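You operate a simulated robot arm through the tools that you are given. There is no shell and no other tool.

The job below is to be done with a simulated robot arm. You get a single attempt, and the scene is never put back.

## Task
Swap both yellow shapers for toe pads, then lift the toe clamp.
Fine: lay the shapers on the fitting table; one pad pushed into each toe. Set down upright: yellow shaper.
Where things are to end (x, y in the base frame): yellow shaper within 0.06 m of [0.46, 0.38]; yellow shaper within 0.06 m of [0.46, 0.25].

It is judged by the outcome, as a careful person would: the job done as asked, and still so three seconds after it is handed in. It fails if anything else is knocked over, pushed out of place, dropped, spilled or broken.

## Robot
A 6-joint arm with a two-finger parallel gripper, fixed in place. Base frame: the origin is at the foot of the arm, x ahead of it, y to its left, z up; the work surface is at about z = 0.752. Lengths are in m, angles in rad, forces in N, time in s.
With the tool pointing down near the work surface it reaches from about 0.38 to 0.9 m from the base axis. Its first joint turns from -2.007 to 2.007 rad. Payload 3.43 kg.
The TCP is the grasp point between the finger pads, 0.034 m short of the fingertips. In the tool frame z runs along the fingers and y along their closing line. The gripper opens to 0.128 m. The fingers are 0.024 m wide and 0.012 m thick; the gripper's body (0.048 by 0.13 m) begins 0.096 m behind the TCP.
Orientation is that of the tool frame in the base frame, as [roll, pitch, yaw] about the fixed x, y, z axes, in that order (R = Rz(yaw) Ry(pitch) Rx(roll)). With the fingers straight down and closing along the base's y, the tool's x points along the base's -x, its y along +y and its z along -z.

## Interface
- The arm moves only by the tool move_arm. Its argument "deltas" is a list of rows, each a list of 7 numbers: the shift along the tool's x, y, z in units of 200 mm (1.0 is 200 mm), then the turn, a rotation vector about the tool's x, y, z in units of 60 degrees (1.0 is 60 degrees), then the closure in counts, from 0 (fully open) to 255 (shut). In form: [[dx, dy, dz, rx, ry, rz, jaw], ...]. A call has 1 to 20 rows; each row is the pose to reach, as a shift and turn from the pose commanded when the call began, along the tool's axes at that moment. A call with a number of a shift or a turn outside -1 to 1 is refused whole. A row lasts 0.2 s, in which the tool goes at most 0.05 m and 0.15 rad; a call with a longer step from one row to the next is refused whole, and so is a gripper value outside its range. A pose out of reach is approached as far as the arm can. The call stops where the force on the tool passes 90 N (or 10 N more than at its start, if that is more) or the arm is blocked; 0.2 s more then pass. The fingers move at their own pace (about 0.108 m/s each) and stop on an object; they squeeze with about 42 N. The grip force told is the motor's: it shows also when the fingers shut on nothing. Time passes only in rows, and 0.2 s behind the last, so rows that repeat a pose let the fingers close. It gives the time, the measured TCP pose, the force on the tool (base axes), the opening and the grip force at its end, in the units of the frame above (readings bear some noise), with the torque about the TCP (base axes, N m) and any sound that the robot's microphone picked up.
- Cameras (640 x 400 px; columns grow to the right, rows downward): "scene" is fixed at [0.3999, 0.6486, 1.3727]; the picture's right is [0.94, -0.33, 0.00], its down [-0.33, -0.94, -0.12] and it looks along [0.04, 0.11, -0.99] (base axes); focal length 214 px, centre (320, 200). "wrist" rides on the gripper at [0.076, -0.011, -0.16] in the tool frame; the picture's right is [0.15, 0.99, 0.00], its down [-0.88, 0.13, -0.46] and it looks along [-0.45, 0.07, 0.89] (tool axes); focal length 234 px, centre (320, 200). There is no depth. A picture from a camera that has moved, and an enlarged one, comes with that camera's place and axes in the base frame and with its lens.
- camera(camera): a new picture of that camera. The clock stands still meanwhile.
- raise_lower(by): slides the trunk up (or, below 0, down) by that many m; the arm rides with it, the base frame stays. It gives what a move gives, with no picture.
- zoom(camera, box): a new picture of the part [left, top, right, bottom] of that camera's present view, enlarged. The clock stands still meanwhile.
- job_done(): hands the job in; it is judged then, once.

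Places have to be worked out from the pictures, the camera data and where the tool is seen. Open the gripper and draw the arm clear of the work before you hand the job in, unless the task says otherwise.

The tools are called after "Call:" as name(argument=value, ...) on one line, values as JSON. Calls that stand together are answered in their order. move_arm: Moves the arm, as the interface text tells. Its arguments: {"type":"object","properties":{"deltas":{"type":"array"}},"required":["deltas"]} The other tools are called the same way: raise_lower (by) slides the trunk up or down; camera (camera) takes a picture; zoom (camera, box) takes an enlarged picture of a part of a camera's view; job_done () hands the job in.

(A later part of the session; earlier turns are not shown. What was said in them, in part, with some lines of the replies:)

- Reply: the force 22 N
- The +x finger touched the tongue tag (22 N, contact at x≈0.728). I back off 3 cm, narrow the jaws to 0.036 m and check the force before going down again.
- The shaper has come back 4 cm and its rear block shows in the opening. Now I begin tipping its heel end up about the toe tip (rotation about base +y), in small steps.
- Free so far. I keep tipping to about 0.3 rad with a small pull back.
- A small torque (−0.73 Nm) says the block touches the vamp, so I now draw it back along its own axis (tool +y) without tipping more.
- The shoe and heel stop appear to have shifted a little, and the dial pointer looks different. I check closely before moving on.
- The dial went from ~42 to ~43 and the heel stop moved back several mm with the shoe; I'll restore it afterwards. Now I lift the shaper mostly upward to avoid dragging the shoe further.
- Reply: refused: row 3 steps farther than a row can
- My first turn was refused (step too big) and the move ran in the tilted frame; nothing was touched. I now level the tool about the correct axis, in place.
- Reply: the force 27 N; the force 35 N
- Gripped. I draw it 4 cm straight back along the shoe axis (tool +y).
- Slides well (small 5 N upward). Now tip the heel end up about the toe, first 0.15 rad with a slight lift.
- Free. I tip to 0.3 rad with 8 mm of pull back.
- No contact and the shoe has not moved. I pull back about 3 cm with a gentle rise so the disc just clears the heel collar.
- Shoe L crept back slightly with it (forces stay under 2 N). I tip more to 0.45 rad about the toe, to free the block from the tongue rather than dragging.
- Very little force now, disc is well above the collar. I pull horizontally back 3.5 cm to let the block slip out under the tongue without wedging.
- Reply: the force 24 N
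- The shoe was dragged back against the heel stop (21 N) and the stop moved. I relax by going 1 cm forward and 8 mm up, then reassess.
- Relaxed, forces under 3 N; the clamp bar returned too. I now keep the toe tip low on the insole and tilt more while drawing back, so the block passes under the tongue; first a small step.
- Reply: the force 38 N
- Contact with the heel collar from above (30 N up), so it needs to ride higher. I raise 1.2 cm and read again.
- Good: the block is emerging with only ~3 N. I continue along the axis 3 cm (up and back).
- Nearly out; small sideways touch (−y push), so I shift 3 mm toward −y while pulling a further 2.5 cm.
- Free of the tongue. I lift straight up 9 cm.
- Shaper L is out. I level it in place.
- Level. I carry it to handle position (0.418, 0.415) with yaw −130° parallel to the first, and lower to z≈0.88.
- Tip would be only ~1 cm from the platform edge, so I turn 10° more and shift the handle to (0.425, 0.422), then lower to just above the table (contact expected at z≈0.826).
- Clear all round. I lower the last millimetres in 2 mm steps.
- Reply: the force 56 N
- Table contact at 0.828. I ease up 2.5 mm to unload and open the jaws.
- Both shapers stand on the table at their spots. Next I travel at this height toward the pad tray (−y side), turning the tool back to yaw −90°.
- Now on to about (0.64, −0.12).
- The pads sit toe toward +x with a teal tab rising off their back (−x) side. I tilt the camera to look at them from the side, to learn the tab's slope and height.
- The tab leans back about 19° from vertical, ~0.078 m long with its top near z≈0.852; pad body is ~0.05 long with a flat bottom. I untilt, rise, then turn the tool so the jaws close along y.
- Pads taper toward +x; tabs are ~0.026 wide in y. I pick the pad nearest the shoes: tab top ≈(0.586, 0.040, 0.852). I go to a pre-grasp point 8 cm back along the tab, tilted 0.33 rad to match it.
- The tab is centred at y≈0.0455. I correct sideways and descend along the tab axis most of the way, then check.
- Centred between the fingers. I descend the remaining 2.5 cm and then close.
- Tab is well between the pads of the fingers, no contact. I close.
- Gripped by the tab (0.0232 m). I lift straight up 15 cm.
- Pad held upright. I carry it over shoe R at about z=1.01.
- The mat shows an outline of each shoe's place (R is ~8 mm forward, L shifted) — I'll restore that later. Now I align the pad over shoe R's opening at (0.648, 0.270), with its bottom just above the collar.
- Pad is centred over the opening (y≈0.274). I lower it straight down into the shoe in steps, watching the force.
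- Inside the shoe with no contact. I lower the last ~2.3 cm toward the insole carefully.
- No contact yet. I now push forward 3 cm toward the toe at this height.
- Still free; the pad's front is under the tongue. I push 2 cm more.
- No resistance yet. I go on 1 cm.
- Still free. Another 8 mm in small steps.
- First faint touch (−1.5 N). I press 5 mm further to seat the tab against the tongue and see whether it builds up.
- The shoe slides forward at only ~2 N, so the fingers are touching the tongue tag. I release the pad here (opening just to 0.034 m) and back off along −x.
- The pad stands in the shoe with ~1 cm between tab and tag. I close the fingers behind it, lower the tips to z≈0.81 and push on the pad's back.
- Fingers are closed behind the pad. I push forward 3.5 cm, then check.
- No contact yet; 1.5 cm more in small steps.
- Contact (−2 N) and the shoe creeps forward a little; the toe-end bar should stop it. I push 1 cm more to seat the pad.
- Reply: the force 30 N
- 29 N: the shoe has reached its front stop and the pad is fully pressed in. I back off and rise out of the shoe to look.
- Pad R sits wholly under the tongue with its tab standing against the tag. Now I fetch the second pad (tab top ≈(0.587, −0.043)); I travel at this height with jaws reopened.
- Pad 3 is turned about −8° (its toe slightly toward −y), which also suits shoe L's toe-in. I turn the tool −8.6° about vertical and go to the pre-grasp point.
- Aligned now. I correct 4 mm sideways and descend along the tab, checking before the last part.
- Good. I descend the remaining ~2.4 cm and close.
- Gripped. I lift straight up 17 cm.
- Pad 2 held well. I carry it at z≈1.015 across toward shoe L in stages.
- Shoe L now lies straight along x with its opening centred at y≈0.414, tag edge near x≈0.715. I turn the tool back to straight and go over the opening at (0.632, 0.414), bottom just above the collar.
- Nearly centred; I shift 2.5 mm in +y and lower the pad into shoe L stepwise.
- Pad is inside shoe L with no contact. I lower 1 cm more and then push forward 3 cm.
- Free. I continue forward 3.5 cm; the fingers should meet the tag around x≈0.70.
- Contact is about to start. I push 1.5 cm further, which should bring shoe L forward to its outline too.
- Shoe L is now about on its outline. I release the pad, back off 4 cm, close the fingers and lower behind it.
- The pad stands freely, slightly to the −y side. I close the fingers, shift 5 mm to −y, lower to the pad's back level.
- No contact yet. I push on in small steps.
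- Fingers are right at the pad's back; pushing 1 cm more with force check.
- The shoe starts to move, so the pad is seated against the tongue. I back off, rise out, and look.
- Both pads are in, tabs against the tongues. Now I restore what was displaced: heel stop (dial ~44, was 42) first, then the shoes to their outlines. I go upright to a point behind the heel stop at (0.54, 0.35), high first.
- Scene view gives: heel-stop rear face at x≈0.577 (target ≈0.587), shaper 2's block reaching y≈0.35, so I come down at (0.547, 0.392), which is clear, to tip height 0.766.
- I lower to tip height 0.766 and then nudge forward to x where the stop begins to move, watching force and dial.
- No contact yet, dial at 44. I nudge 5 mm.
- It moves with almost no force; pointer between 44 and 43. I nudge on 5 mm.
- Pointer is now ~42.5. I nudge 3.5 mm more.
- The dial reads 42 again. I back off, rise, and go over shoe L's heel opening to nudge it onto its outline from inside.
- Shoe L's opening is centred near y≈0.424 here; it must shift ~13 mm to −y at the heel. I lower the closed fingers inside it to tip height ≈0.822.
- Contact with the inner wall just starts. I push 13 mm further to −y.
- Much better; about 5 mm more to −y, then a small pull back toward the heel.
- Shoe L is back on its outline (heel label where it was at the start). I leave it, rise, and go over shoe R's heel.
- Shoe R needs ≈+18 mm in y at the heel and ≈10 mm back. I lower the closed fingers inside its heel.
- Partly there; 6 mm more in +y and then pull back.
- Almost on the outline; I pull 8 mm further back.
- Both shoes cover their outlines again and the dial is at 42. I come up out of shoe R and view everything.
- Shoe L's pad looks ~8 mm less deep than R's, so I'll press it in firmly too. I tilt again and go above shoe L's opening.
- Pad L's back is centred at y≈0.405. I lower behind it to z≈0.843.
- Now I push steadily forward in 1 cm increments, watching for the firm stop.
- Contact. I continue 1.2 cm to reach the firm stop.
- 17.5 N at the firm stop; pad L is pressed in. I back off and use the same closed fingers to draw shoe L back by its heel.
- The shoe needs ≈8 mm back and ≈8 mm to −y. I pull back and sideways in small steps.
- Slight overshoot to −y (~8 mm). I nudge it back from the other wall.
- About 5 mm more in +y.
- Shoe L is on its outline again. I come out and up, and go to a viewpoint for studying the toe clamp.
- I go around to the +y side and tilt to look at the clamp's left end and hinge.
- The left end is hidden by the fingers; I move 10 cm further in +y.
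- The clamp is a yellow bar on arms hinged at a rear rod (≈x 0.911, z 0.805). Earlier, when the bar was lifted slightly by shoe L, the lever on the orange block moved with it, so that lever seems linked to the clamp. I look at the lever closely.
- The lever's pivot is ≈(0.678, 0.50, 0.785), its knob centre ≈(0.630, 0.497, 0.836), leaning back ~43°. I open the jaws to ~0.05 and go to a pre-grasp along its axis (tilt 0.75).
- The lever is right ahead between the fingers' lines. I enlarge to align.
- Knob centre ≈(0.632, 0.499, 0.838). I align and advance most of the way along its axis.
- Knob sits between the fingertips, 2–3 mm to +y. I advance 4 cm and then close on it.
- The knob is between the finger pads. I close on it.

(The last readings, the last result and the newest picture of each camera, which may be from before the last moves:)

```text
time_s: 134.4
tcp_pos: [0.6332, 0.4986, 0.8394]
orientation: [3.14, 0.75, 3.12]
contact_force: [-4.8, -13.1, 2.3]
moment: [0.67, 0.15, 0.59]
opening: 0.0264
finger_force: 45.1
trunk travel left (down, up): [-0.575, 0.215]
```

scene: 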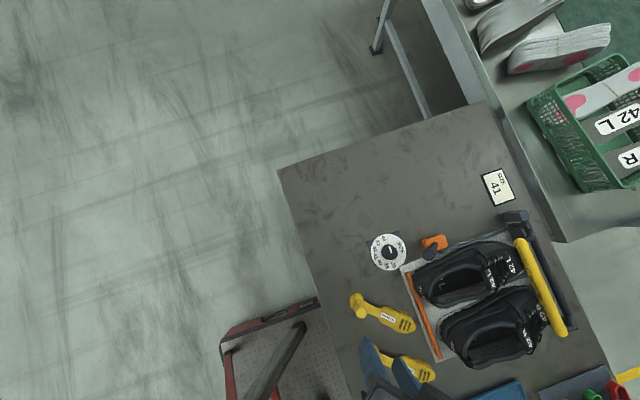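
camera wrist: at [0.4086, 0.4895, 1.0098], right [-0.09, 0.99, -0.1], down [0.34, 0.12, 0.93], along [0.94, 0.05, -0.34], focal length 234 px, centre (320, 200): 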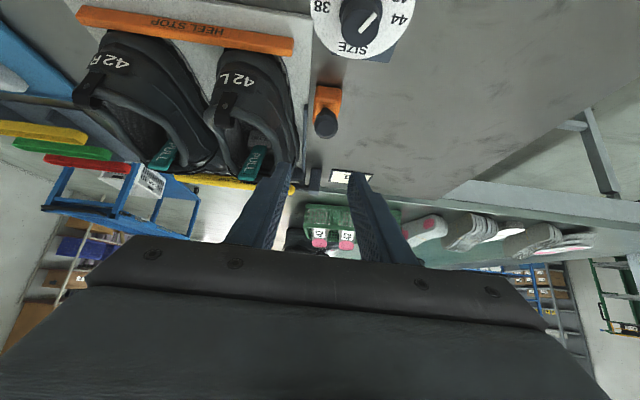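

Gripped (0.0264 m) with a small sideways load; I relax by shifting 2 mm to −y, then swing the knob forward/up about its pivot by 10° and watch the clamp.

Call:
move_arm(deltas=[[0, -0.012, 0, 0, 0, 0, 255], [-0.029, -0.012, 0.004, 0, 0.083, 0, 255], [-0.058, -0.012, 0.0095, 0, 0.166, 0, 255]])

Call:
zoom(camera="scene", box=[390, 190, 590, 350])

```text
time_s: 135.2
tcp_pos: [0.643, 0.4982, 0.8457]
orientation: [3.14, 0.578, 3.12]
contact_force: [16.3, 4.7, -0.9]
moment: [0.32, -1.41, 0.04]
opening: 0.0262
finger_force: 45.2
trunk travel left (down, up): [-0.575, 0.215]
```

```text
2.50 times, centred on (490, 270) of scene
camera zoom: at [0.3999, 0.6486, 1.3727], right [0.94, -0.33, 0.0], down [-0.33, -0.94, -0.12], along [0.04, 0.11, -0.99], focal length 536 px, centre (-105, 25)
```

zoom: 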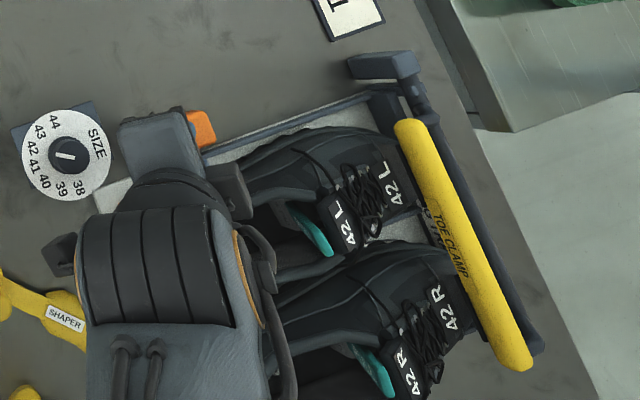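

The clamp bar is visibly rising with the lever. The torque suggests I turned the tool a bit too much, so I go on with less turning.

Call:
move_arm(deltas=[[-0.032, 0, 0.006, 0, 0.02, 0, 255], [-0.064, 0, 0.012, 0, 0.04, 0, 255]])

Call:
zoom(camera="scene", box=[390, 190, 590, 350])

```text
time_s: 135.8
tcp_pos: [0.6517, 0.4983, 0.8504]
orientation: [3.141, 0.533, 3.122]
contact_force: [-21.7, 4.6, 3.2]
moment: [0.22, 1.38, 0.09]
opening: 0.0264
finger_force: 45.4
trunk travel left (down, up): [-0.575, 0.215]
```

```text
2.50 times, centred on (490, 270) of scene
camera zoom: at [0.3999, 0.6486, 1.3727], right [0.94, -0.33, 0.0], down [-0.33, -0.94, -0.12], along [0.04, 0.11, -0.99], focal length 536 px, centre (-105, 25)
```

zoom: 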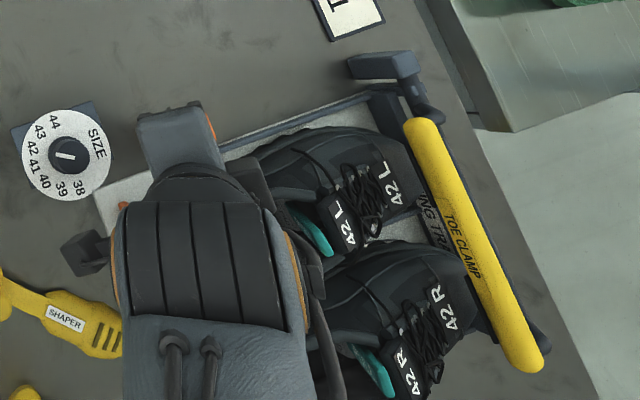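

Clamp keeps rising. The readings fit a pivot near (0.689, 0.772), radius 0.087; I continue the arc another 12° with matching rotation.

Call:
move_arm(deltas=[[-0.025, 0, 0.004, 0, 0.07, 0, 255], [-0.048, 0, 0.007, 0, 0.134, 0, 255], [-0.07, 0, 0.013, 0, 0.185, 0, 255], [-0.0923, 0, 0.0185, 0, 0.234, 0, 255]])

Call:
zoom(camera="scene", box=[390, 190, 590, 350])

```text
time_s: 136.8
tcp_pos: [0.6736, 0.4985, 0.8561]
orientation: [3.141, 0.29, 3.12]
contact_force: [9.4, 22.9, -12.3]
moment: [0.24, -0.6, -0.12]
opening: 0.026
finger_force: 44.8
trunk travel left (down, up): [-0.575, 0.215]
```

```text
2.50 times, centred on (490, 270) of scene
camera zoom: at [0.3999, 0.6486, 1.3727], right [0.94, -0.33, 0.0], down [-0.33, -0.94, -0.12], along [0.04, 0.11, -0.99], focal length 536 px, centre (-105, 25)
```

zoom: 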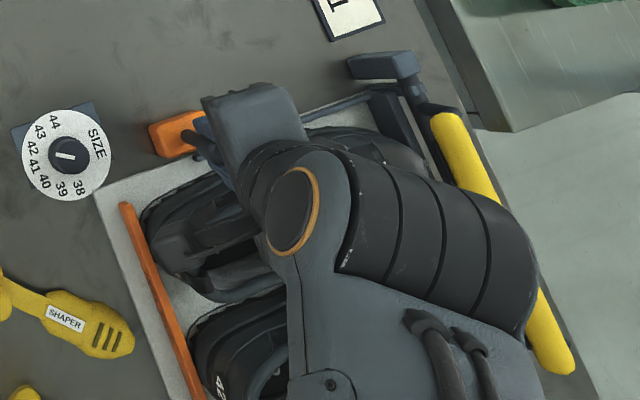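

The bar is now up near the hinge line. A sideways pull (+23 N) appears, so I shift 2 mm to +y and continue to about vertical.

Call:
move_arm(deltas=[[0, 0.012, 0.005, 0, 0, 0, 255], [-0.036, 0.012, 0.014, 0, 0.086, 0, 255], [-0.0723, 0.012, 0.0273, 0, 0.172, 0, 255]])

Call:
zoom(camera="scene", box=[390, 190, 590, 350])

Call:
camera(camera="wrist")

```text
time_s: 137.6
tcp_pos: [0.6897, 0.4998, 0.8576]
orientation: [-3.14, 0.108, 3.121]
contact_force: [2.5, -4.8, 9.3]
moment: [-0.26, -0.21, -0.23]
opening: 0.0262
finger_force: 45.0
trunk travel left (down, up): [-0.575, 0.215]
```

```text
2.50 times, centred on (490, 270) of scene
camera zoom: at [0.3999, 0.6486, 1.3727], right [0.94, -0.33, 0.0], down [-0.33, -0.94, -0.12], along [0.04, 0.11, -0.99], focal length 536 px, centre (-105, 25)
```

zoom: 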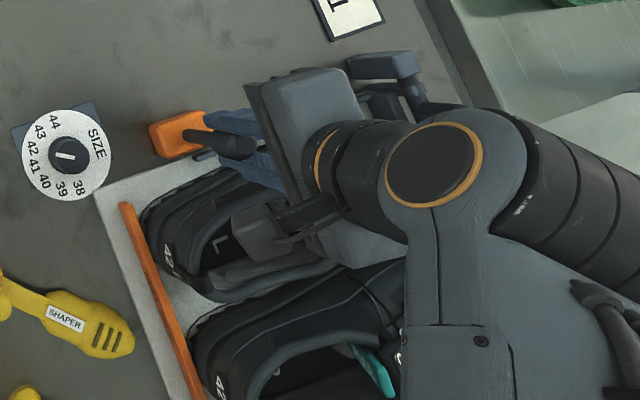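

```text
taken
camera wrist: at [0.5973, 0.4894, 1.0062], right [-0.12, 0.99, -0.02], down [0.83, 0.11, 0.55], along [0.55, 0.05, -0.84], focal length 234 px, centre (320, 200)
```

wrist: 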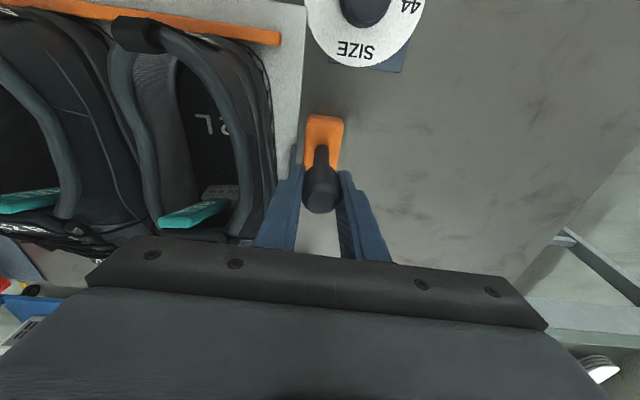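

Lever is upright with small forces. I carry on 12° more past vertical to reach the fully lifted position.

Call:
move_arm(deltas=[[-0.028, 0, 0.003, 0, 0.067, 0, 255], [-0.056, 0, 0.009, 0, 0.134, 0, 255], [-0.084, 0, 0.0187, 0, 0.2, 0, 255]])

Call:
camera(camera="wrist")

Call:
camera(camera="scene")

```text
time_s: 138.4
tcp_pos: [0.7051, 0.4992, 0.854]
orientation: [3.139, -0.098, 3.122]
contact_force: [16.9, -4.3, 6.0]
moment: [-0.19, -1.27, 0.06]
opening: 0.0262
finger_force: 44.9
trunk travel left (down, up): [-0.575, 0.215]
```

```text
taken
camera wrist: at [0.6466, 0.4883, 1.0197], right [-0.13, 0.99, 0.02], down [0.92, 0.11, 0.37], along [0.36, 0.06, -0.93], focal length 234 px, centre (320, 200)
```

wrist: 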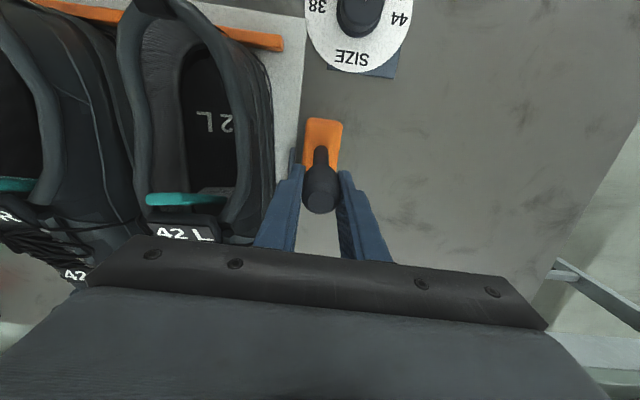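

```text
taken
```

scene: 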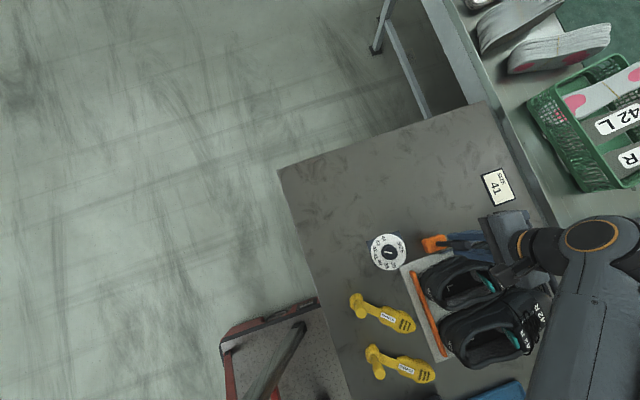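

I continue about 14 mm forward with little extra turning.

Call:
move_arm(deltas=[[-0.036, 0, 0.005, 0, 0.03, 0, 255], [-0.0716, 0, 0.013, 0, 0.07, 0, 255]])

Call:
zoom(camera="wrist", box=[240, 80, 400, 230])

```text
time_s: 139.0
tcp_pos: [0.6967, 0.4984, 0.8537]
orientation: [3.138, -0.174, 3.128]
contact_force: [-0.2, 62.7, 6.0]
moment: [0.25, 0.06, -0.14]
opening: 0.0264
finger_force: 45.3
out of reach, approached as far as the arm can: row 1, 2
trunk travel left (down, up): [-0.575, 0.215]
```

```text
2.67 times, centred on (320, 155) of wrist
camera zoom: at [0.6517, 0.4871, 1.0232], right [-0.13, 0.99, 0.03], down [0.95, 0.12, 0.3], along [0.29, 0.07, -0.95], focal length 624 px, centre (320, 320)
```

zoom: 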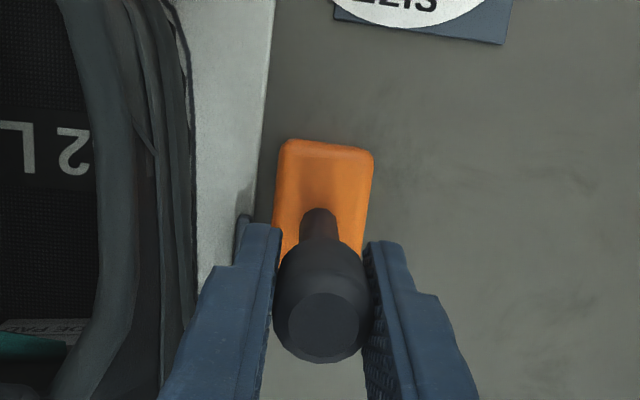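

That pose is out of reach, so I return to the previous pose; from there I'll release and push the knob from behind instead.

Call:
move_arm(deltas=[[0.05, 0, -0.01, 0, -0.05, 0, 255], [0.084, 0, -0.014, 0, -0.12, 0, 255]])

```text
time_s: 139.6
tcp_pos: [0.6863, 0.4979, 0.8535]
orientation: [-3.133, -0.051, 3.123]
contact_force: [6.3, 56.4, -37.8]
moment: [0.15, -0.65, -0.35]
opening: 0.0264
finger_force: 45.3
trunk travel left (down, up): [-0.575, 0.215]
```

Residual sideways load remains; I open the jaws to free the knob and see where the lever rests.

Call:
move_arm(deltas=[[0, 0, 0, 0, 0, 0, 200], [0, 0, 0, 0, 0, 0, 150], [0, 0, 0, 0, 0, 0, 150]])

Call:
zoom(camera="wrist", box=[240, 80, 400, 230])

Call:
zoom(camera="scene", box=[390, 190, 590, 350])

```text
time_s: 140.4
tcp_pos: [0.6884, 0.483, 0.8623]
orientation: [-3.14, -0.046, 3.118]
contact_force: [0.1, 11.6, 5.0]
moment: [0.39, -0.04, -0.06]
opening: 0.0594
finger_force: 5.9
trunk travel left (down, up): [-0.575, 0.215]
```

```text
2.67 times, centred on (320, 155) of wrist
camera zoom: at [0.621, 0.4732, 1.0236], right [-0.12, 0.99, 0.0], down [0.9, 0.11, 0.41], along [0.41, 0.06, -0.91], focal length 624 px, centre (320, 320)
```

zoom: 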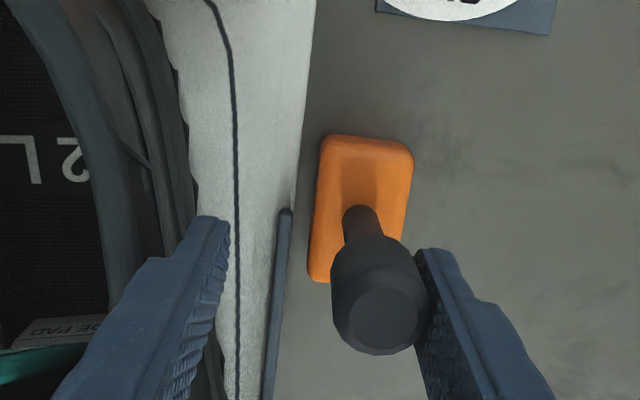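

```text
2.50 times, centred on (490, 270) of scene
camera zoom: at [0.3999, 0.6486, 1.3727], right [0.94, -0.33, 0.0], down [-0.33, -0.94, -0.12], along [0.04, 0.11, -0.99], focal length 536 px, centre (-105, 25)
```

zoom: 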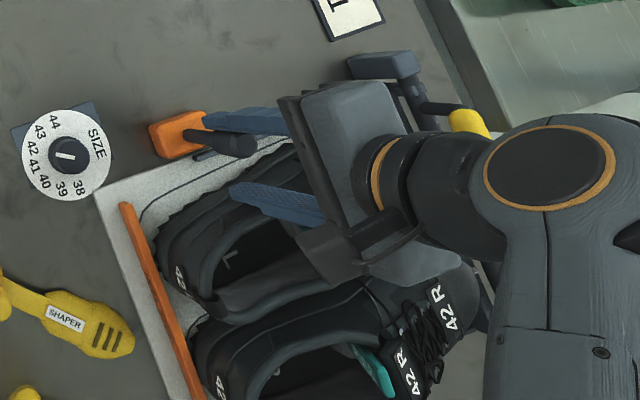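

On release the tool shifted to −y (left finger against shoe L). I recentre on the knob (+1.4 cm y) and then rise clear to see whether the lever and clamp stay up.

Call:
move_arm(deltas=[[0, 0.035, 0, 0, 0, 0, 150], [0, 0.07, 0, 0, 0, 0, 150], [0, 0.07, -0.15, 0, 0, 0, 150], [0, 0.07, -0.3, 0, 0, 0, 150], [0, 0.07, -0.45, 0, 0, 0, 150]])

Call:
camera(camera="wrist")

Call:
zoom(camera="scene", box=[390, 190, 590, 350])

```text
time_s: 141.6
tcp_pos: [0.6901, 0.4983, 0.9507]
orientation: [-3.141, -0.049, 3.121]
contact_force: [-0.5, -0.1, 0.1]
moment: [-0.02, 0.01, -0.01]
opening: 0.0523
finger_force: 0.0
trunk travel left (down, up): [-0.575, 0.215]
```

```text
taken
camera wrist: at [0.6234, 0.4892, 1.1129], right [-0.13, 0.99, 0.01], down [0.9, 0.11, 0.41], along [0.41, 0.06, -0.91], focal length 234 px, centre (320, 200)
```

wrist: 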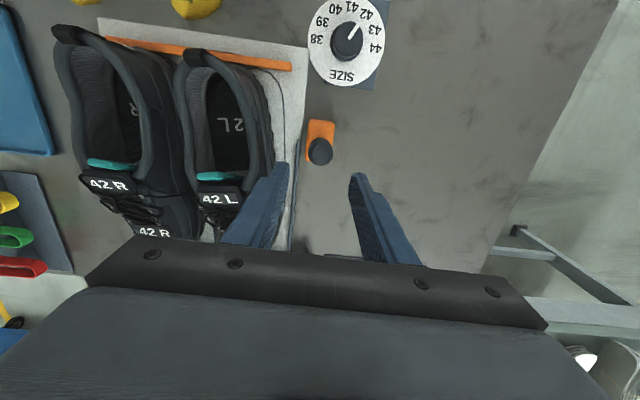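

```text
2.50 times, centred on (490, 270) of scene
camera zoom: at [0.3999, 0.6486, 1.3727], right [0.94, -0.33, 0.0], down [-0.33, -0.94, -0.12], along [0.04, 0.11, -0.99], focal length 536 px, centre (-105, 25)
```

zoom: 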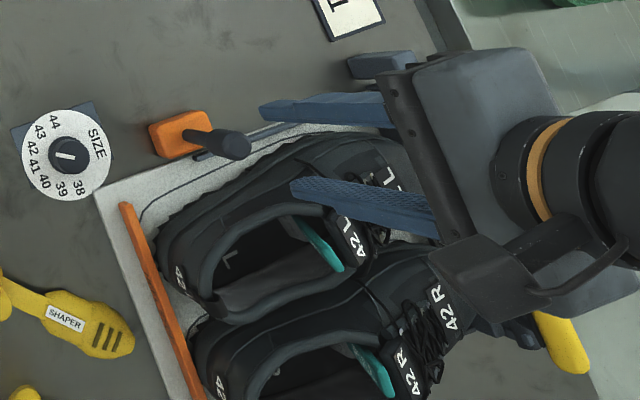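

The lever stays up on its own. I retreat to see the clamp's position clearly.

Call:
move_arm(deltas=[[0.15, 0, -0.15, 0, 0, 0, 150], [0.35, 0, -0.25, 0, -0.05, 0, 150], [0.55, 0, -0.3, 0, -0.15, 0, 150], [0.75, 0, -0.3, 0, -0.25, 0, 150]])

Call:
camera(camera="wrist")

Call:
zoom(camera="scene", box=[400, 190, 600, 370])

```text
time_s: 142.6
tcp_pos: [0.5434, 0.5017, 1.0181]
orientation: [-3.142, 0.216, 3.121]
contact_force: [0.2, -0.7, -1.1]
moment: [0.0, 0.06, 0.04]
opening: 0.0529
finger_force: 0.0
trunk travel left (down, up): [-0.575, 0.215]
```

```text
taken
camera wrist: at [0.4364, 0.4929, 1.1566], right [-0.12, 0.99, -0.03], down [0.77, 0.11, 0.63], along [0.63, 0.05, -0.77], focal length 234 px, centre (320, 200)
```

wrist: 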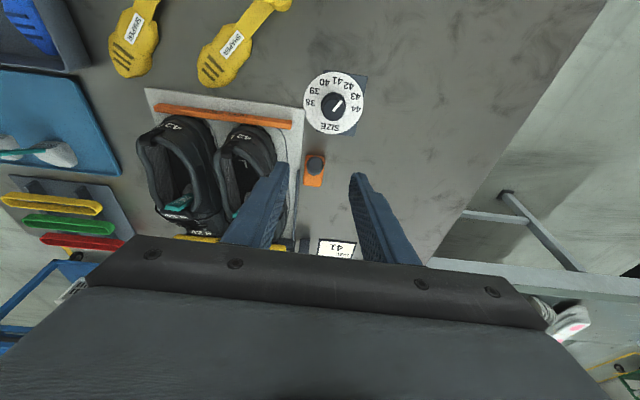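

```text
2.22 times, centred on (500, 280) of scene
camera zoom: at [0.3999, 0.6486, 1.3727], right [0.94, -0.33, 0.0], down [-0.33, -0.94, -0.12], along [0.04, 0.11, -0.99], focal length 477 px, centre (-80, 22)
```

zoom: 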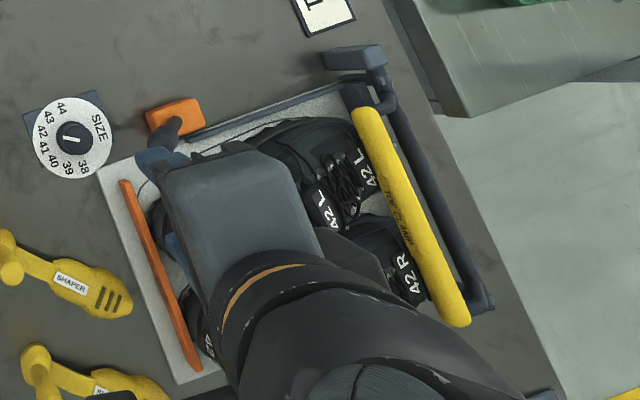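

The clamp and lever fell back after release — it must be carried past its dead centre. I'll push the knob from behind with closed fingers, all the way over. First I get behind it.

Call:
move_arm(deltas=[[0, -0.015, 0.1, 0, -0.04, 0, 255], [0, -0.015, 0.3, 0, -0.08, 0, 255], [0, -0.015, 0.5, 0, -0.08, 0, 255], [-0.01, -0.015, 0.7, 0, -0.08, 0, 255]])

Call:
camera(camera="wrist")

Call:
zoom(camera="scene", box=[390, 190, 590, 350])

```text
time_s: 143.6
tcp_pos: [0.5744, 0.4975, 0.8801]
orientation: [3.141, 0.299, 3.12]
contact_force: [-0.2, 0.5, 0.8]
moment: [0.01, 0.01, -0.04]
opening: 0.0
finger_force: 32.9
trunk travel left (down, up): [-0.575, 0.215]
```

```text
taken
camera wrist: at [0.4556, 0.4895, 1.0099], right [-0.12, 0.99, -0.04], down [0.71, 0.11, 0.69], along [0.69, 0.05, -0.72], focal length 234 px, centre (320, 200)
```

wrist: 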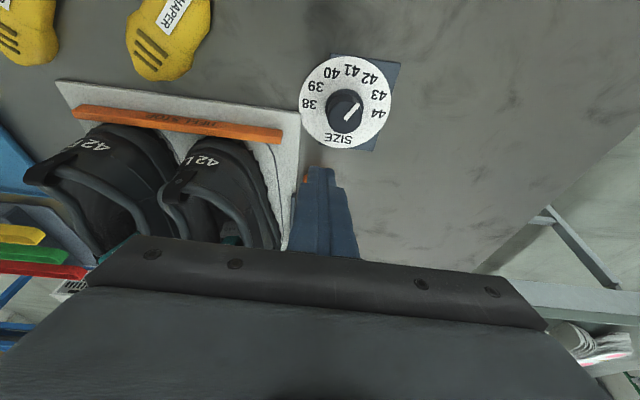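

```text
2.50 times, centred on (490, 270) of scene
camera zoom: at [0.3999, 0.6486, 1.3727], right [0.94, -0.33, 0.0], down [-0.33, -0.94, -0.12], along [0.04, 0.11, -0.99], focal length 536 px, centre (-105, 25)
```

zoom: 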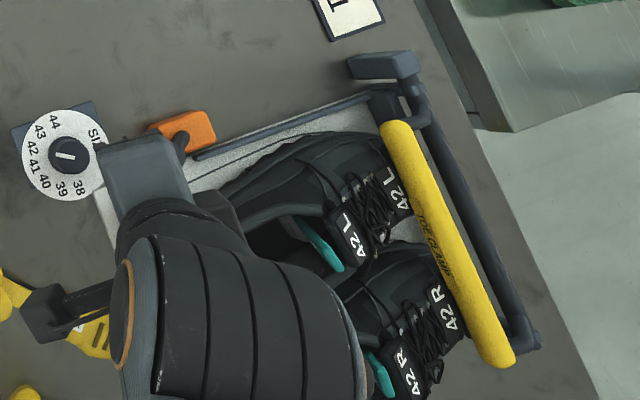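

I lower the closed fingers behind the knob and push it to about 115°, checking the contact.

Call:
move_arm(deltas=[[-0.04, 0.005, 0.09, 0, 0, 0, 255], [-0.095, 0.005, 0.176, 0, 0, 0, 255], [-0.15, 0.005, 0.161, 0, 0, 0, 255], [-0.205, 0.005, 0.1455, 0, 0, 0, 255]])

Call:
zoom(camera="wrist", box=[240, 80, 400, 240])

Call:
zoom(camera="scene", box=[390, 190, 590, 350])

```text
time_s: 144.6
tcp_pos: [0.622, 0.4984, 0.8659]
orientation: [-3.14, 0.301, 3.121]
contact_force: [-1.5, -0.8, -0.6]
moment: [0.02, 0.01, 0.0]
opening: 0.0003
finger_force: 33.2
trunk travel left (down, up): [-0.575, 0.215]
```

```text
2.50 times, centred on (320, 160) of wrist
camera zoom: at [0.5049, 0.4896, 0.9957], right [-0.12, 0.99, -0.04], down [0.71, 0.12, 0.69], along [0.69, 0.05, -0.72], focal length 585 px, centre (320, 300)
```

zoom: 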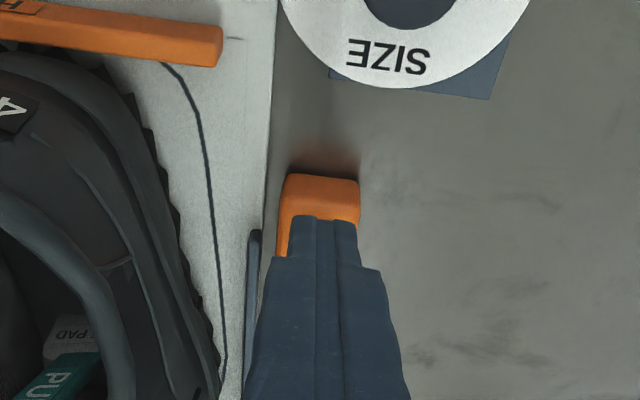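

```text
2.50 times, centred on (490, 270) of scene
camera zoom: at [0.3999, 0.6486, 1.3727], right [0.94, -0.33, 0.0], down [-0.33, -0.94, -0.12], along [0.04, 0.11, -0.99], focal length 536 px, centre (-105, 25)
```

zoom: 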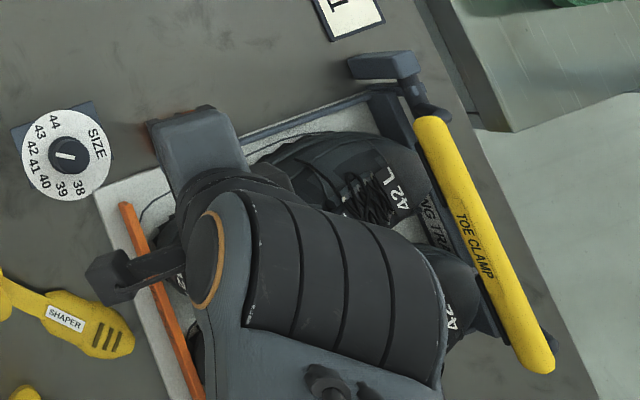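

Pushing works with hardly any force and the bar rises. I continue through ~100°, 85°, to 70°.

Call:
move_arm(deltas=[[-0.056, 0, 0.003, 0, 0, 0, 255], [-0.1126, 0, 0.0065, 0, 0, 0, 255], [-0.167, 0, 0.02, 0, 0, 0, 255], [-0.2225, 0, 0.035, 0, 0, 0, 255], [-0.272, 0, 0.06, 0, 0, 0, 255], [-0.321, 0, 0.0913, 0, 0, 0, 255]])

Call:
zoom(camera="wrist", box=[240, 80, 400, 240])

Call:
zoom(camera="scene", box=[390, 190, 590, 350])

```text
time_s: 146.0
tcp_pos: [0.6893, 0.4966, 0.8669]
orientation: [-3.141, 0.298, 3.121]
contact_force: [-1.0, -0.4, 0.7]
moment: [0.02, 0.0, -0.01]
opening: 0.0003
finger_force: 33.2
trunk travel left (down, up): [-0.575, 0.215]
```

```text
2.50 times, centred on (320, 160) of wrist
camera zoom: at [0.5717, 0.4879, 0.9969], right [-0.12, 0.99, -0.04], down [0.71, 0.12, 0.69], along [0.69, 0.05, -0.72], focal length 585 px, centre (320, 300)
```

zoom: 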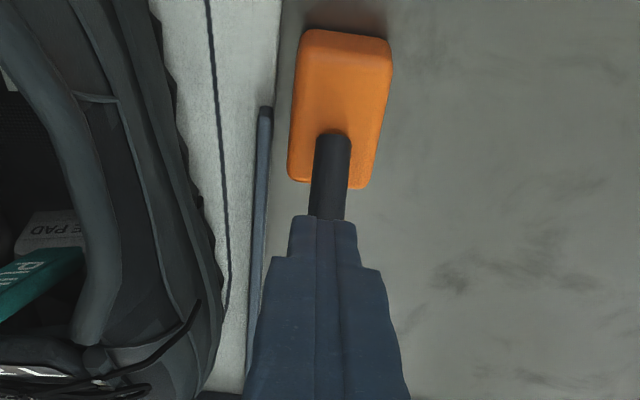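

```text
2.50 times, centred on (490, 270) of scene
camera zoom: at [0.3999, 0.6486, 1.3727], right [0.94, -0.33, 0.0], down [-0.33, -0.94, -0.12], along [0.04, 0.11, -0.99], focal length 536 px, centre (-105, 25)
```

zoom: 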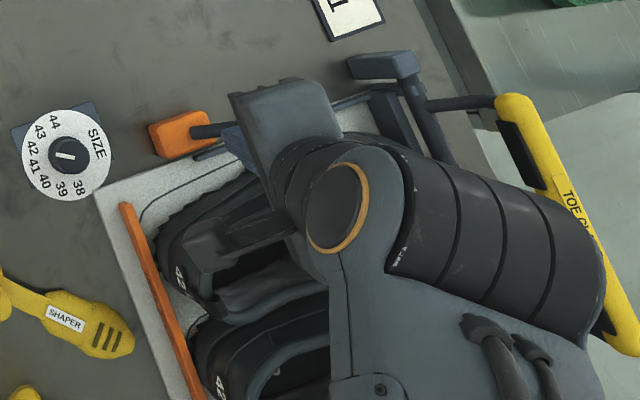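

The clamp has swung over past its hinge. I push the lever a bit further toward its end stop, watching the force.

Call:
move_arm(deltas=[[-0.04, 0, 0.038, 0, 0, 0, 255], [-0.079, 0, 0.0767, 0, 0, 0, 255], [-0.12, 0, 0.1415, 0, 0, 0, 255]])

Call:
zoom(camera="scene", box=[390, 190, 590, 350])

```text
time_s: 146.7
tcp_pos: [0.6952, 0.4997, 0.8578]
orientation: [-3.134, 0.276, 3.125]
contact_force: [-65.0, 5.2, 27.8]
moment: [-0.11, 1.32, 0.06]
opening: 0.0001
finger_force: 32.6
trunk travel left (down, up): [-0.575, 0.215]
stopped in row 3: the force on the tool passed its limit at 142 N (the readings are from after the stop); the commanded pose is now the measured one
```

```text
2.50 times, centred on (490, 270) of scene
camera zoom: at [0.3999, 0.6486, 1.3727], right [0.94, -0.33, 0.0], down [-0.33, -0.94, -0.12], along [0.04, 0.11, -0.99], focal length 536 px, centre (-105, 25)
```

zoom: 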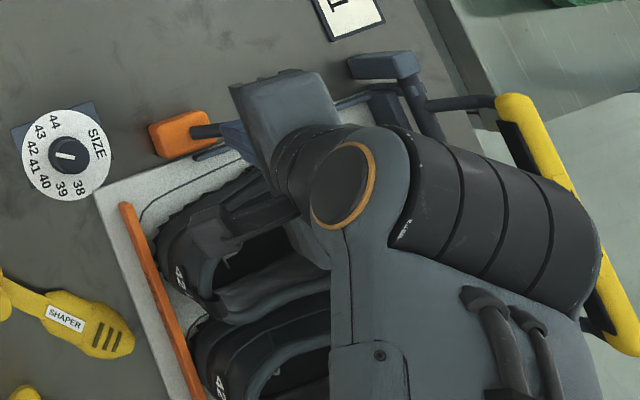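

The lever is at its end stop. I back off and rise, then check that the clamp stays lifted.

Call:
move_arm(deltas=[[0.08, 0, -0.03, 0, 0, 0, 255], [0.2, 0, -0.1, 0, 0, 0, 255], [0.35, 0, -0.25, 0, 0, 0, 255], [0.45, 0, -0.45, 0, 0, 0, 255], [0.55, 0, -0.65, 0, 0, 0, 255]])

Call:
camera(camera="wrist")

Call:
zoom(camera="scene", box=[390, 190, 590, 370])

```text
time_s: 147.8
tcp_pos: [0.5618, 0.5007, 0.95]
orientation: [-3.134, 0.281, 3.121]
contact_force: [0.4, 0.2, -0.9]
moment: [-0.01, 0.01, -0.01]
opening: 0.0
finger_force: 32.5
trunk travel left (down, up): [-0.575, 0.215]
```

```text
taken
camera wrist: at [0.4465, 0.4941, 1.0818], right [-0.12, 0.99, -0.05], down [0.72, 0.12, 0.68], along [0.68, 0.04, -0.73], focal length 234 px, centre (320, 200)
```

wrist: 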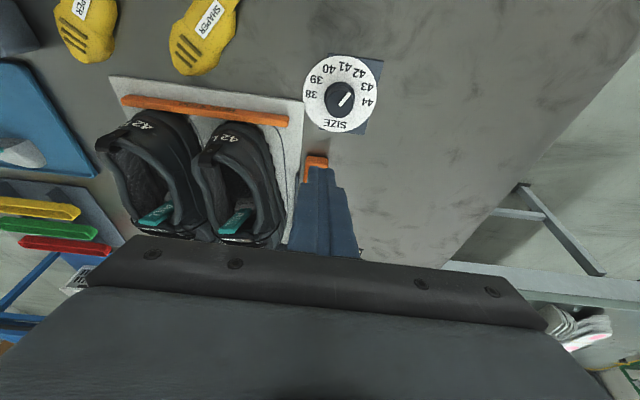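

```text
2.22 times, centred on (490, 280) of scene
camera zoom: at [0.3999, 0.6486, 1.3727], right [0.94, -0.33, 0.0], down [-0.33, -0.94, -0.12], along [0.04, 0.11, -0.99], focal length 477 px, centre (-58, 22)
```

zoom: 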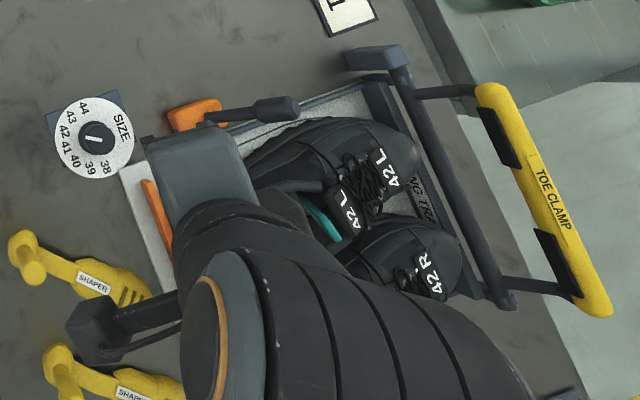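

The clamp stays lifted with the lever thrown over. Now I check shoe L, which a finger nudged, from above.

Call:
move_arm(deltas=[[0, -0.18, -0.1, 0, 0.06, 0, 255], [-0.05, -0.36, -0.2, 0, 0.12, 0, 255], [-0.1, -0.54, -0.3, 0, 0.18, 0, 255], [-0.15, -0.72, -0.4, 0, 0.24, 0, 255], [-0.2, -0.82, -0.45, 0, 0.268, 0, 255]])

Call:
zoom(camera="wrist", box=[180, 40, 440, 240])

Call:
zoom(camera="scene", box=[390, 190, 590, 370])

```text
time_s: 149.1
tcp_pos: [0.5724, 0.3367, 1.05]
orientation: [-3.135, -0.001, 3.119]
contact_force: [-0.4, 0.1, 0.3]
moment: [-0.03, -0.03, 0.0]
opening: 0.0
finger_force: 32.8
trunk travel left (down, up): [-0.575, 0.215]
```

```text
2.00 times, centred on (310, 140) of wrist
camera zoom: at [0.4964, 0.3282, 1.2093], right [-0.12, 0.99, -0.01], down [0.88, 0.11, 0.45], along [0.45, 0.05, -0.89], focal length 468 px, centre (340, 320)
```

zoom: 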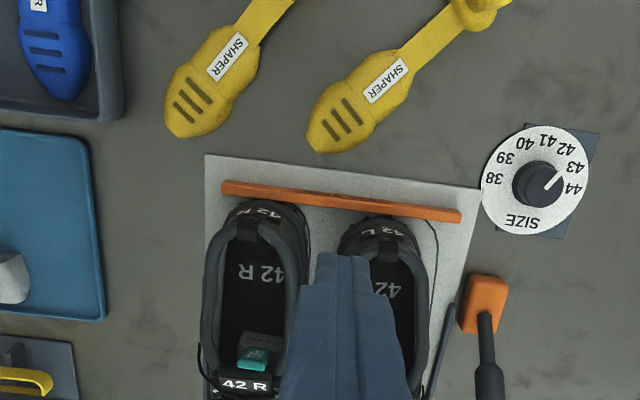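

```text
2.22 times, centred on (490, 280) of scene
camera zoom: at [0.3999, 0.6486, 1.3727], right [0.94, -0.33, 0.0], down [-0.33, -0.94, -0.12], along [0.04, 0.11, -0.99], focal length 477 px, centre (-58, 22)
```

zoom: 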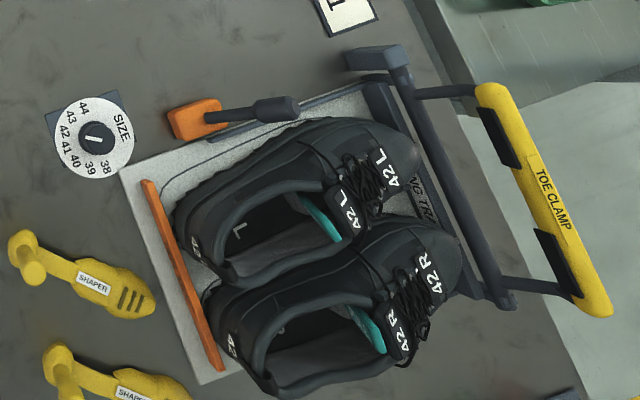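

Shoe L's heel sits ~20 mm toward −y of its outline (toe nearly right). I go over its heel opening to push it back.

Call:
move_arm(deltas=[[-0.13, 0.08, 0, 0, 0, 0, 255], [-0.26, 0.16, 0, 0, 0, 0, 255], [-0.39, 0.22, 0.15, 0, 0, 0, 255], [-0.4, 0.22, 0.35, 0, 0, 0, 255], [-0.4, 0.22, 0.45, 0, 0, 0, 255]])

Call:
zoom(camera="wrist", box=[180, 40, 440, 240])

Call:
zoom(camera="scene", box=[390, 190, 590, 370])

```text
time_s: 150.2
tcp_pos: [0.6516, 0.3782, 0.9614]
orientation: [-3.133, 0.001, 3.12]
contact_force: [0.6, -0.7, 0.6]
moment: [-0.04, -0.04, 0.04]
opening: 0.0
finger_force: 33.1
trunk travel left (down, up): [-0.575, 0.215]
```

```text
2.00 times, centred on (310, 140) of wrist
camera zoom: at [0.5768, 0.3695, 1.1193], right [-0.12, 0.99, -0.01], down [0.88, 0.11, 0.46], along [0.45, 0.05, -0.89], focal length 468 px, centre (340, 320)
```

zoom: 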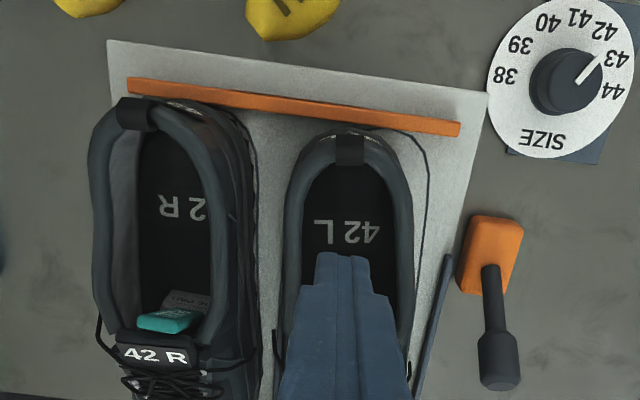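

```text
2.22 times, centred on (490, 280) of scene
camera zoom: at [0.3999, 0.6486, 1.3727], right [0.94, -0.33, 0.0], down [-0.33, -0.94, -0.12], along [0.04, 0.11, -0.99], focal length 477 px, centre (-58, 22)
```

zoom: 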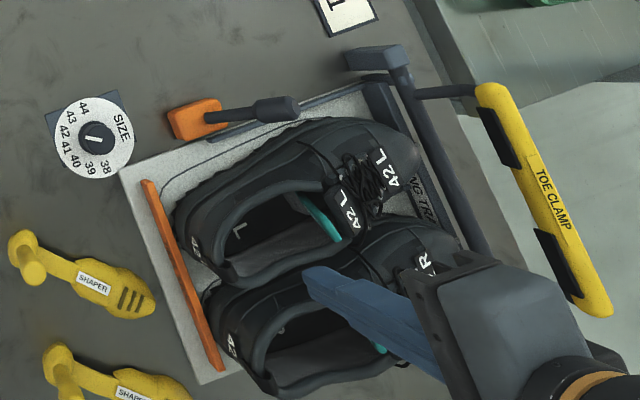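

Fingers are centred over shoe L's heel. I lower inside and push +y about 3.2 cm in steps.

Call:
move_arm(deltas=[[0, 0, 0.15, 0, 0, 0, 255], [0, 0, 0.3, 0, 0, 0, 255], [0, 0, 0.43, 0, 0, 0, 255], [0, 0, 0.525, 0, 0, 0, 255]])

Call:
move_arm(deltas=[[0, 0.05, 0, 0, 0, 0, 255], [0, 0.1, 0, 0, 0, 0, 255], [0, 0.14, 0, 0, 0, 0, 255]])

Call:
zoom(camera="wrist", box=[180, 40, 440, 240])

Call:
zoom(camera="scene", box=[390, 190, 590, 370])

```text
time_s: 151.2
tcp_pos: [0.654, 0.3773, 0.855]
orientation: [-3.133, 0.002, 3.119]
contact_force: [-0.2, 0.5, 0.4]
moment: [0.03, -0.02, 0.0]
opening: 0.0
finger_force: 33.5
trunk travel left (down, up): [-0.575, 0.215]
```

```text
time_s: 152.1
tcp_pos: [0.6534, 0.4052, 0.8528]
orientation: [-3.133, 0.001, 3.117]
contact_force: [-0.4, -1.0, 1.2]
moment: [0.01, 0.0, 0.02]
opening: 0.0002
finger_force: 33.3
trunk travel left (down, up): [-0.575, 0.215]
```

```text
2.00 times, centred on (310, 140) of wrist
camera zoom: at [0.5793, 0.3968, 1.012], right [-0.12, 0.99, -0.01], down [0.88, 0.11, 0.46], along [0.45, 0.05, -0.89], focal length 468 px, centre (340, 320)
```

zoom: 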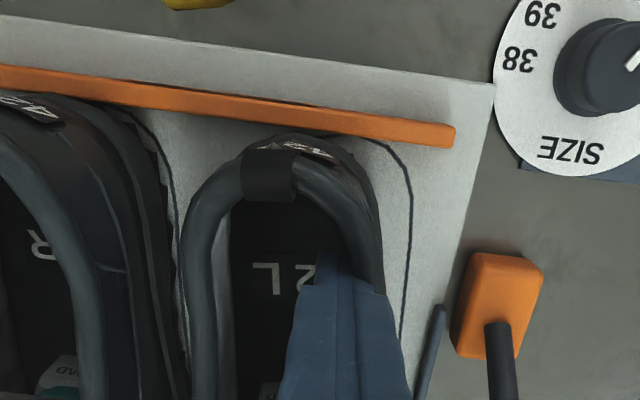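

```text
2.22 times, centred on (490, 280) of scene
camera zoom: at [0.3999, 0.6486, 1.3727], right [0.94, -0.33, 0.0], down [-0.33, -0.94, -0.12], along [0.04, 0.11, -0.99], focal length 477 px, centre (-58, 22)
```

zoom: 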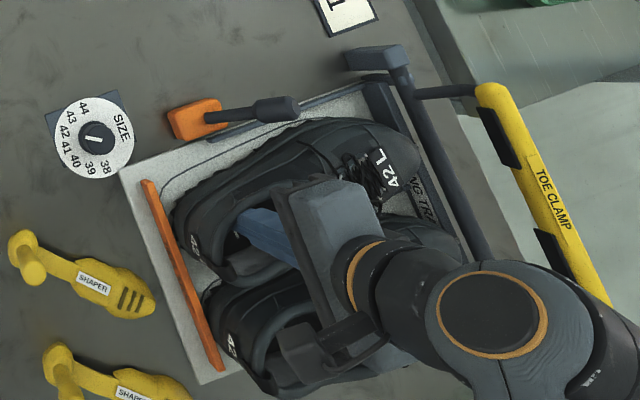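

About 15 mm more is needed at the heel; I push on.

Call:
move_arm(deltas=[[0, 0.025, 0, 0, 0, 0, 255], [0, 0.05, 0, 0, 0, 0, 255], [0, 0.07, 0, 0, 0, 0, 255]])

Call:
zoom(camera="wrist", box=[180, 40, 440, 240])

Call:
zoom(camera="scene", box=[390, 190, 590, 370])

```text
time_s: 152.8
tcp_pos: [0.6538, 0.4206, 0.8538]
orientation: [-3.133, -0.003, 3.119]
contact_force: [0.3, -0.8, 0.6]
moment: [0.0, -0.01, 0.03]
opening: 0.0
finger_force: 32.3
trunk travel left (down, up): [-0.575, 0.215]
```

```text
2.00 times, centred on (310, 140) of wrist
camera zoom: at [0.5795, 0.4124, 1.013], right [-0.12, 0.99, -0.01], down [0.88, 0.11, 0.46], along [0.45, 0.05, -0.89], focal length 468 px, centre (340, 320)
```

zoom: 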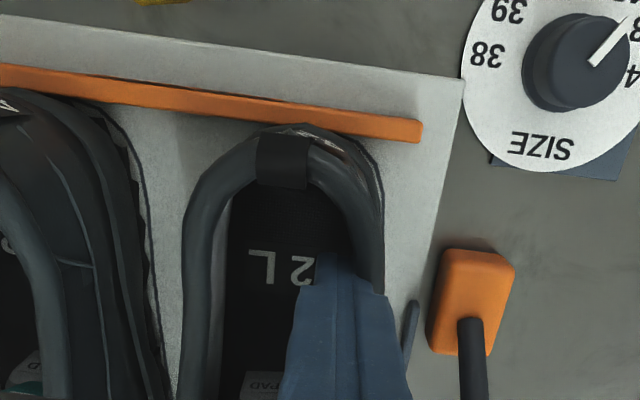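

```text
2.22 times, centred on (490, 280) of scene
camera zoom: at [0.3999, 0.6486, 1.3727], right [0.94, -0.33, 0.0], down [-0.33, -0.94, -0.12], along [0.04, 0.11, -0.99], focal length 477 px, centre (-58, 22)
```

zoom: 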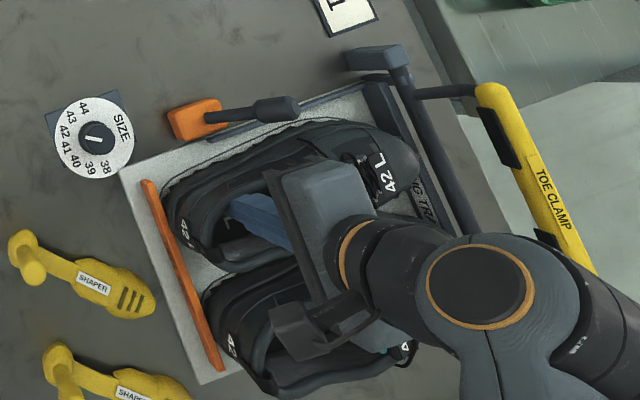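

Shoe L's heel is back at its starting spot. I withdraw upward, open the gripper and move the arm clear.

Call:
move_arm(deltas=[[0, -0.06, 0, 0, 0, 0, 255], [0, -0.06, -0.2, 0, 0, 0, 255], [0, -0.06, -0.4, 0, 0, 0, 255], [0, -0.06, -0.6, 0, 0, 0, 255], [0.1, -0.06, -0.8, 0, 0, 0, 200], [0.25, -0.06, -0.95, 0, 0, 0, 100]])

Call:
camera(camera="wrist")

Call:
zoom(camera="scene", box=[340, 190, 600, 400])

```text
time_s: 154.2
tcp_pos: [0.6056, 0.4114, 1.0472]
orientation: [-3.132, -0.001, 3.119]
contact_force: [1.9, -0.2, 0.4]
moment: [0.0, 0.02, 0.0]
opening: 0.0776
finger_force: 0.0
trunk travel left (down, up): [-0.575, 0.215]
```

```text
taken
camera wrist: at [0.53, 0.4033, 1.2047], right [-0.12, 0.99, -0.01], down [0.88, 0.11, 0.45], along [0.45, 0.05, -0.89], focal length 234 px, centre (320, 200)
```

wrist: 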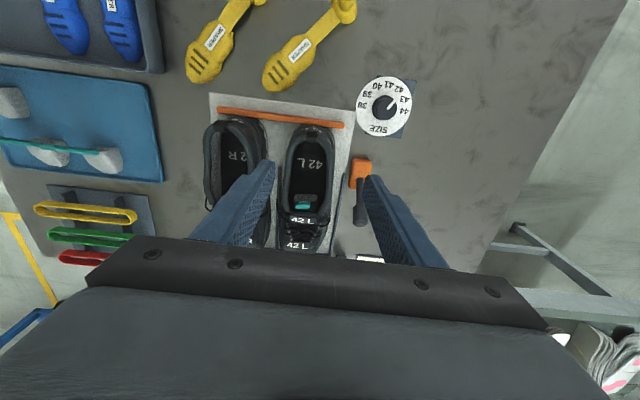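

```text
1.90 times, centred on (470, 295) of scene
camera zoom: at [0.3999, 0.6486, 1.3727], right [0.94, -0.33, 0.0], down [-0.33, -0.94, -0.12], along [0.04, 0.11, -0.99], focal length 408 px, centre (34, 19)
```

zoom: 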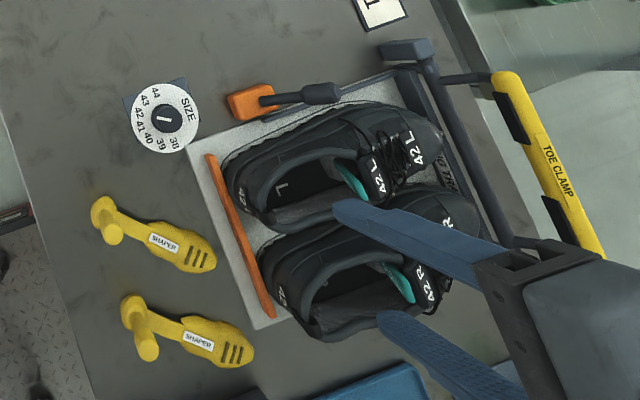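

Everything is in place: shapers upright, pads in the toes, clamp lifted, dial at 42, shoes on their outlines. I draw the arm back to about its starting place and take a last look.

Call:
move_arm(deltas=[[0.1, -0.15, -0.1, 0, 0, 0, 0], [0.2, -0.3, -0.2, 0, 0, 0, 0], [0.3, -0.5, -0.3, 0, 0, 0, 0], [0.4, -0.7, -0.4, 0, 0, 0, 0], [0.45, -0.85, -0.5, 0, 0, 0, 0]])

Call:
camera(camera="wrist")

Call:
zoom(camera="scene", box=[340, 190, 640, 400])

```text
time_s: 155.4
tcp_pos: [0.5083, 0.2434, 1.1477]
orientation: [-3.132, 0.002, 3.119]
contact_force: [0.6, 0.5, -0.1]
moment: [-0.01, 0.04, -0.03]
opening: 0.1279
finger_force: 0.0
trunk travel left (down, up): [-0.575, 0.215]
```

```text
taken
camera wrist: at [0.4338, 0.235, 1.3055], right [-0.12, 0.99, -0.01], down [0.88, 0.11, 0.45], along [0.45, 0.05, -0.89], focal length 234 px, centre (320, 200)
```

wrist: 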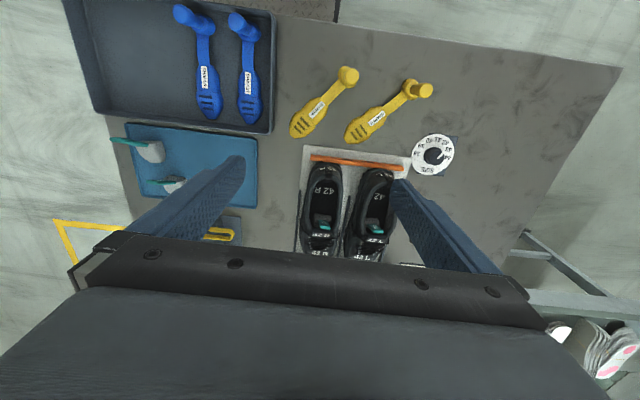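

```text
1.90 times, centred on (490, 295) of scene
camera zoom: at [0.3999, 0.6486, 1.3727], right [0.94, -0.33, 0.0], down [-0.33, -0.94, -0.12], along [0.04, 0.11, -0.99], focal length 408 px, centre (-4, 19)
```

zoom: 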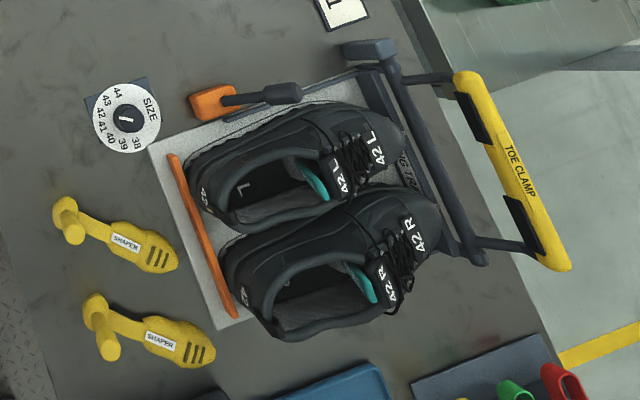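

I check the dial closely one last time.

Call:
zoom(camera="scene", box=[360, 225, 460, 290])

Call:
zoom(camera="scene", box=[430, 220, 590, 360])

```text
6.15 times, centred on (410, 258) of scene
camera zoom: at [0.3999, 0.6486, 1.3727], right [0.94, -0.33, 0.0], down [-0.33, -0.94, -0.12], along [0.04, 0.11, -0.99], focal length 1320 px, centre (-234, -154)
```

zoom: 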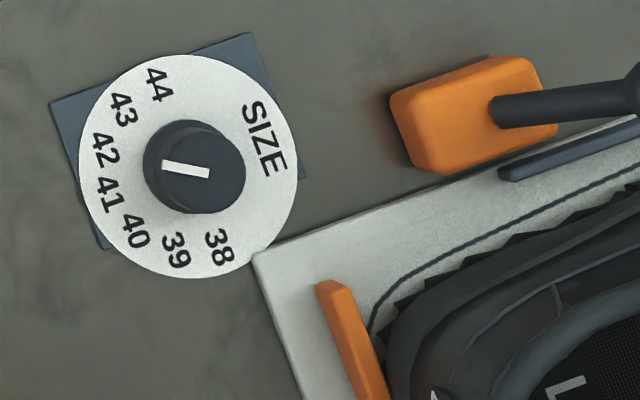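

```text
2.86 times, centred on (510, 290) of scene
camera zoom: at [0.3999, 0.6486, 1.3727], right [0.94, -0.33, 0.0], down [-0.33, -0.94, -0.12], along [0.04, 0.11, -0.99], focal length 613 px, centre (-223, -57)
```

zoom: 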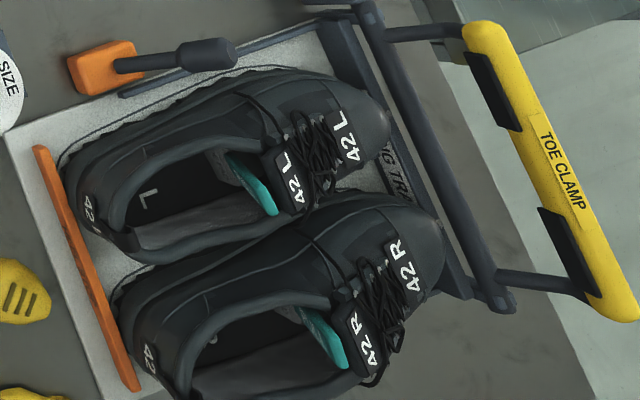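

The dial reads 42, both shapers stand upright at their spots, a pad is in each toe, and the clamp has stayed lifted for several seconds with the arm clear and the gripper open. I hand the job in.

Call:
job_done()

```text
The job is handed in.
```

The job is handed in: both yellow shapers are out and on the fitting table, each shoe has a toe pad, and the toe clamp is lifted. The one thing I could not confirm is whether the pads sit deep enough.

- **Shapers:** Both stand upright on the table. Their handles are at about (0.42, 0.29) and (0.42, 0.42), with the toes angled toward −y. That should put both within 0.06 m of their spots, whether measured at the handle or at the middle of the shaper.
- **Pads:** Each pad is wholly under the tongue with its pull tab sticking out. I pushed each one until it met a firm stop, at 17 to 29 N. By my measurements the tabs still sit 1 to 2 cm short of the tongue tag. I took the firm stop as fully in.
- **Clamp:** Lifting it by hand did not hold. The lever on the orange block lifts it, so I pushed that all the way over. The clamp then stayed up on its own for about 9 seconds before I handed in.

Some things were moved along the way and put back:

- **Heel stop:** Taking out the shapers dragged the shoes back and moved the heel stop, turning the size dial from 42 to about 44. I set the dial back to 42.
- **Shoes:** Both shoes slid around during the work. I nudged them back onto their printed outlines. The left one is still about 5 mm off.
- **Force spikes:** The lever took a brief 142 N push at its end stop. A fingertip also pressed the right shoe's tongue tag at 22 N early on. I saw no damage from either.
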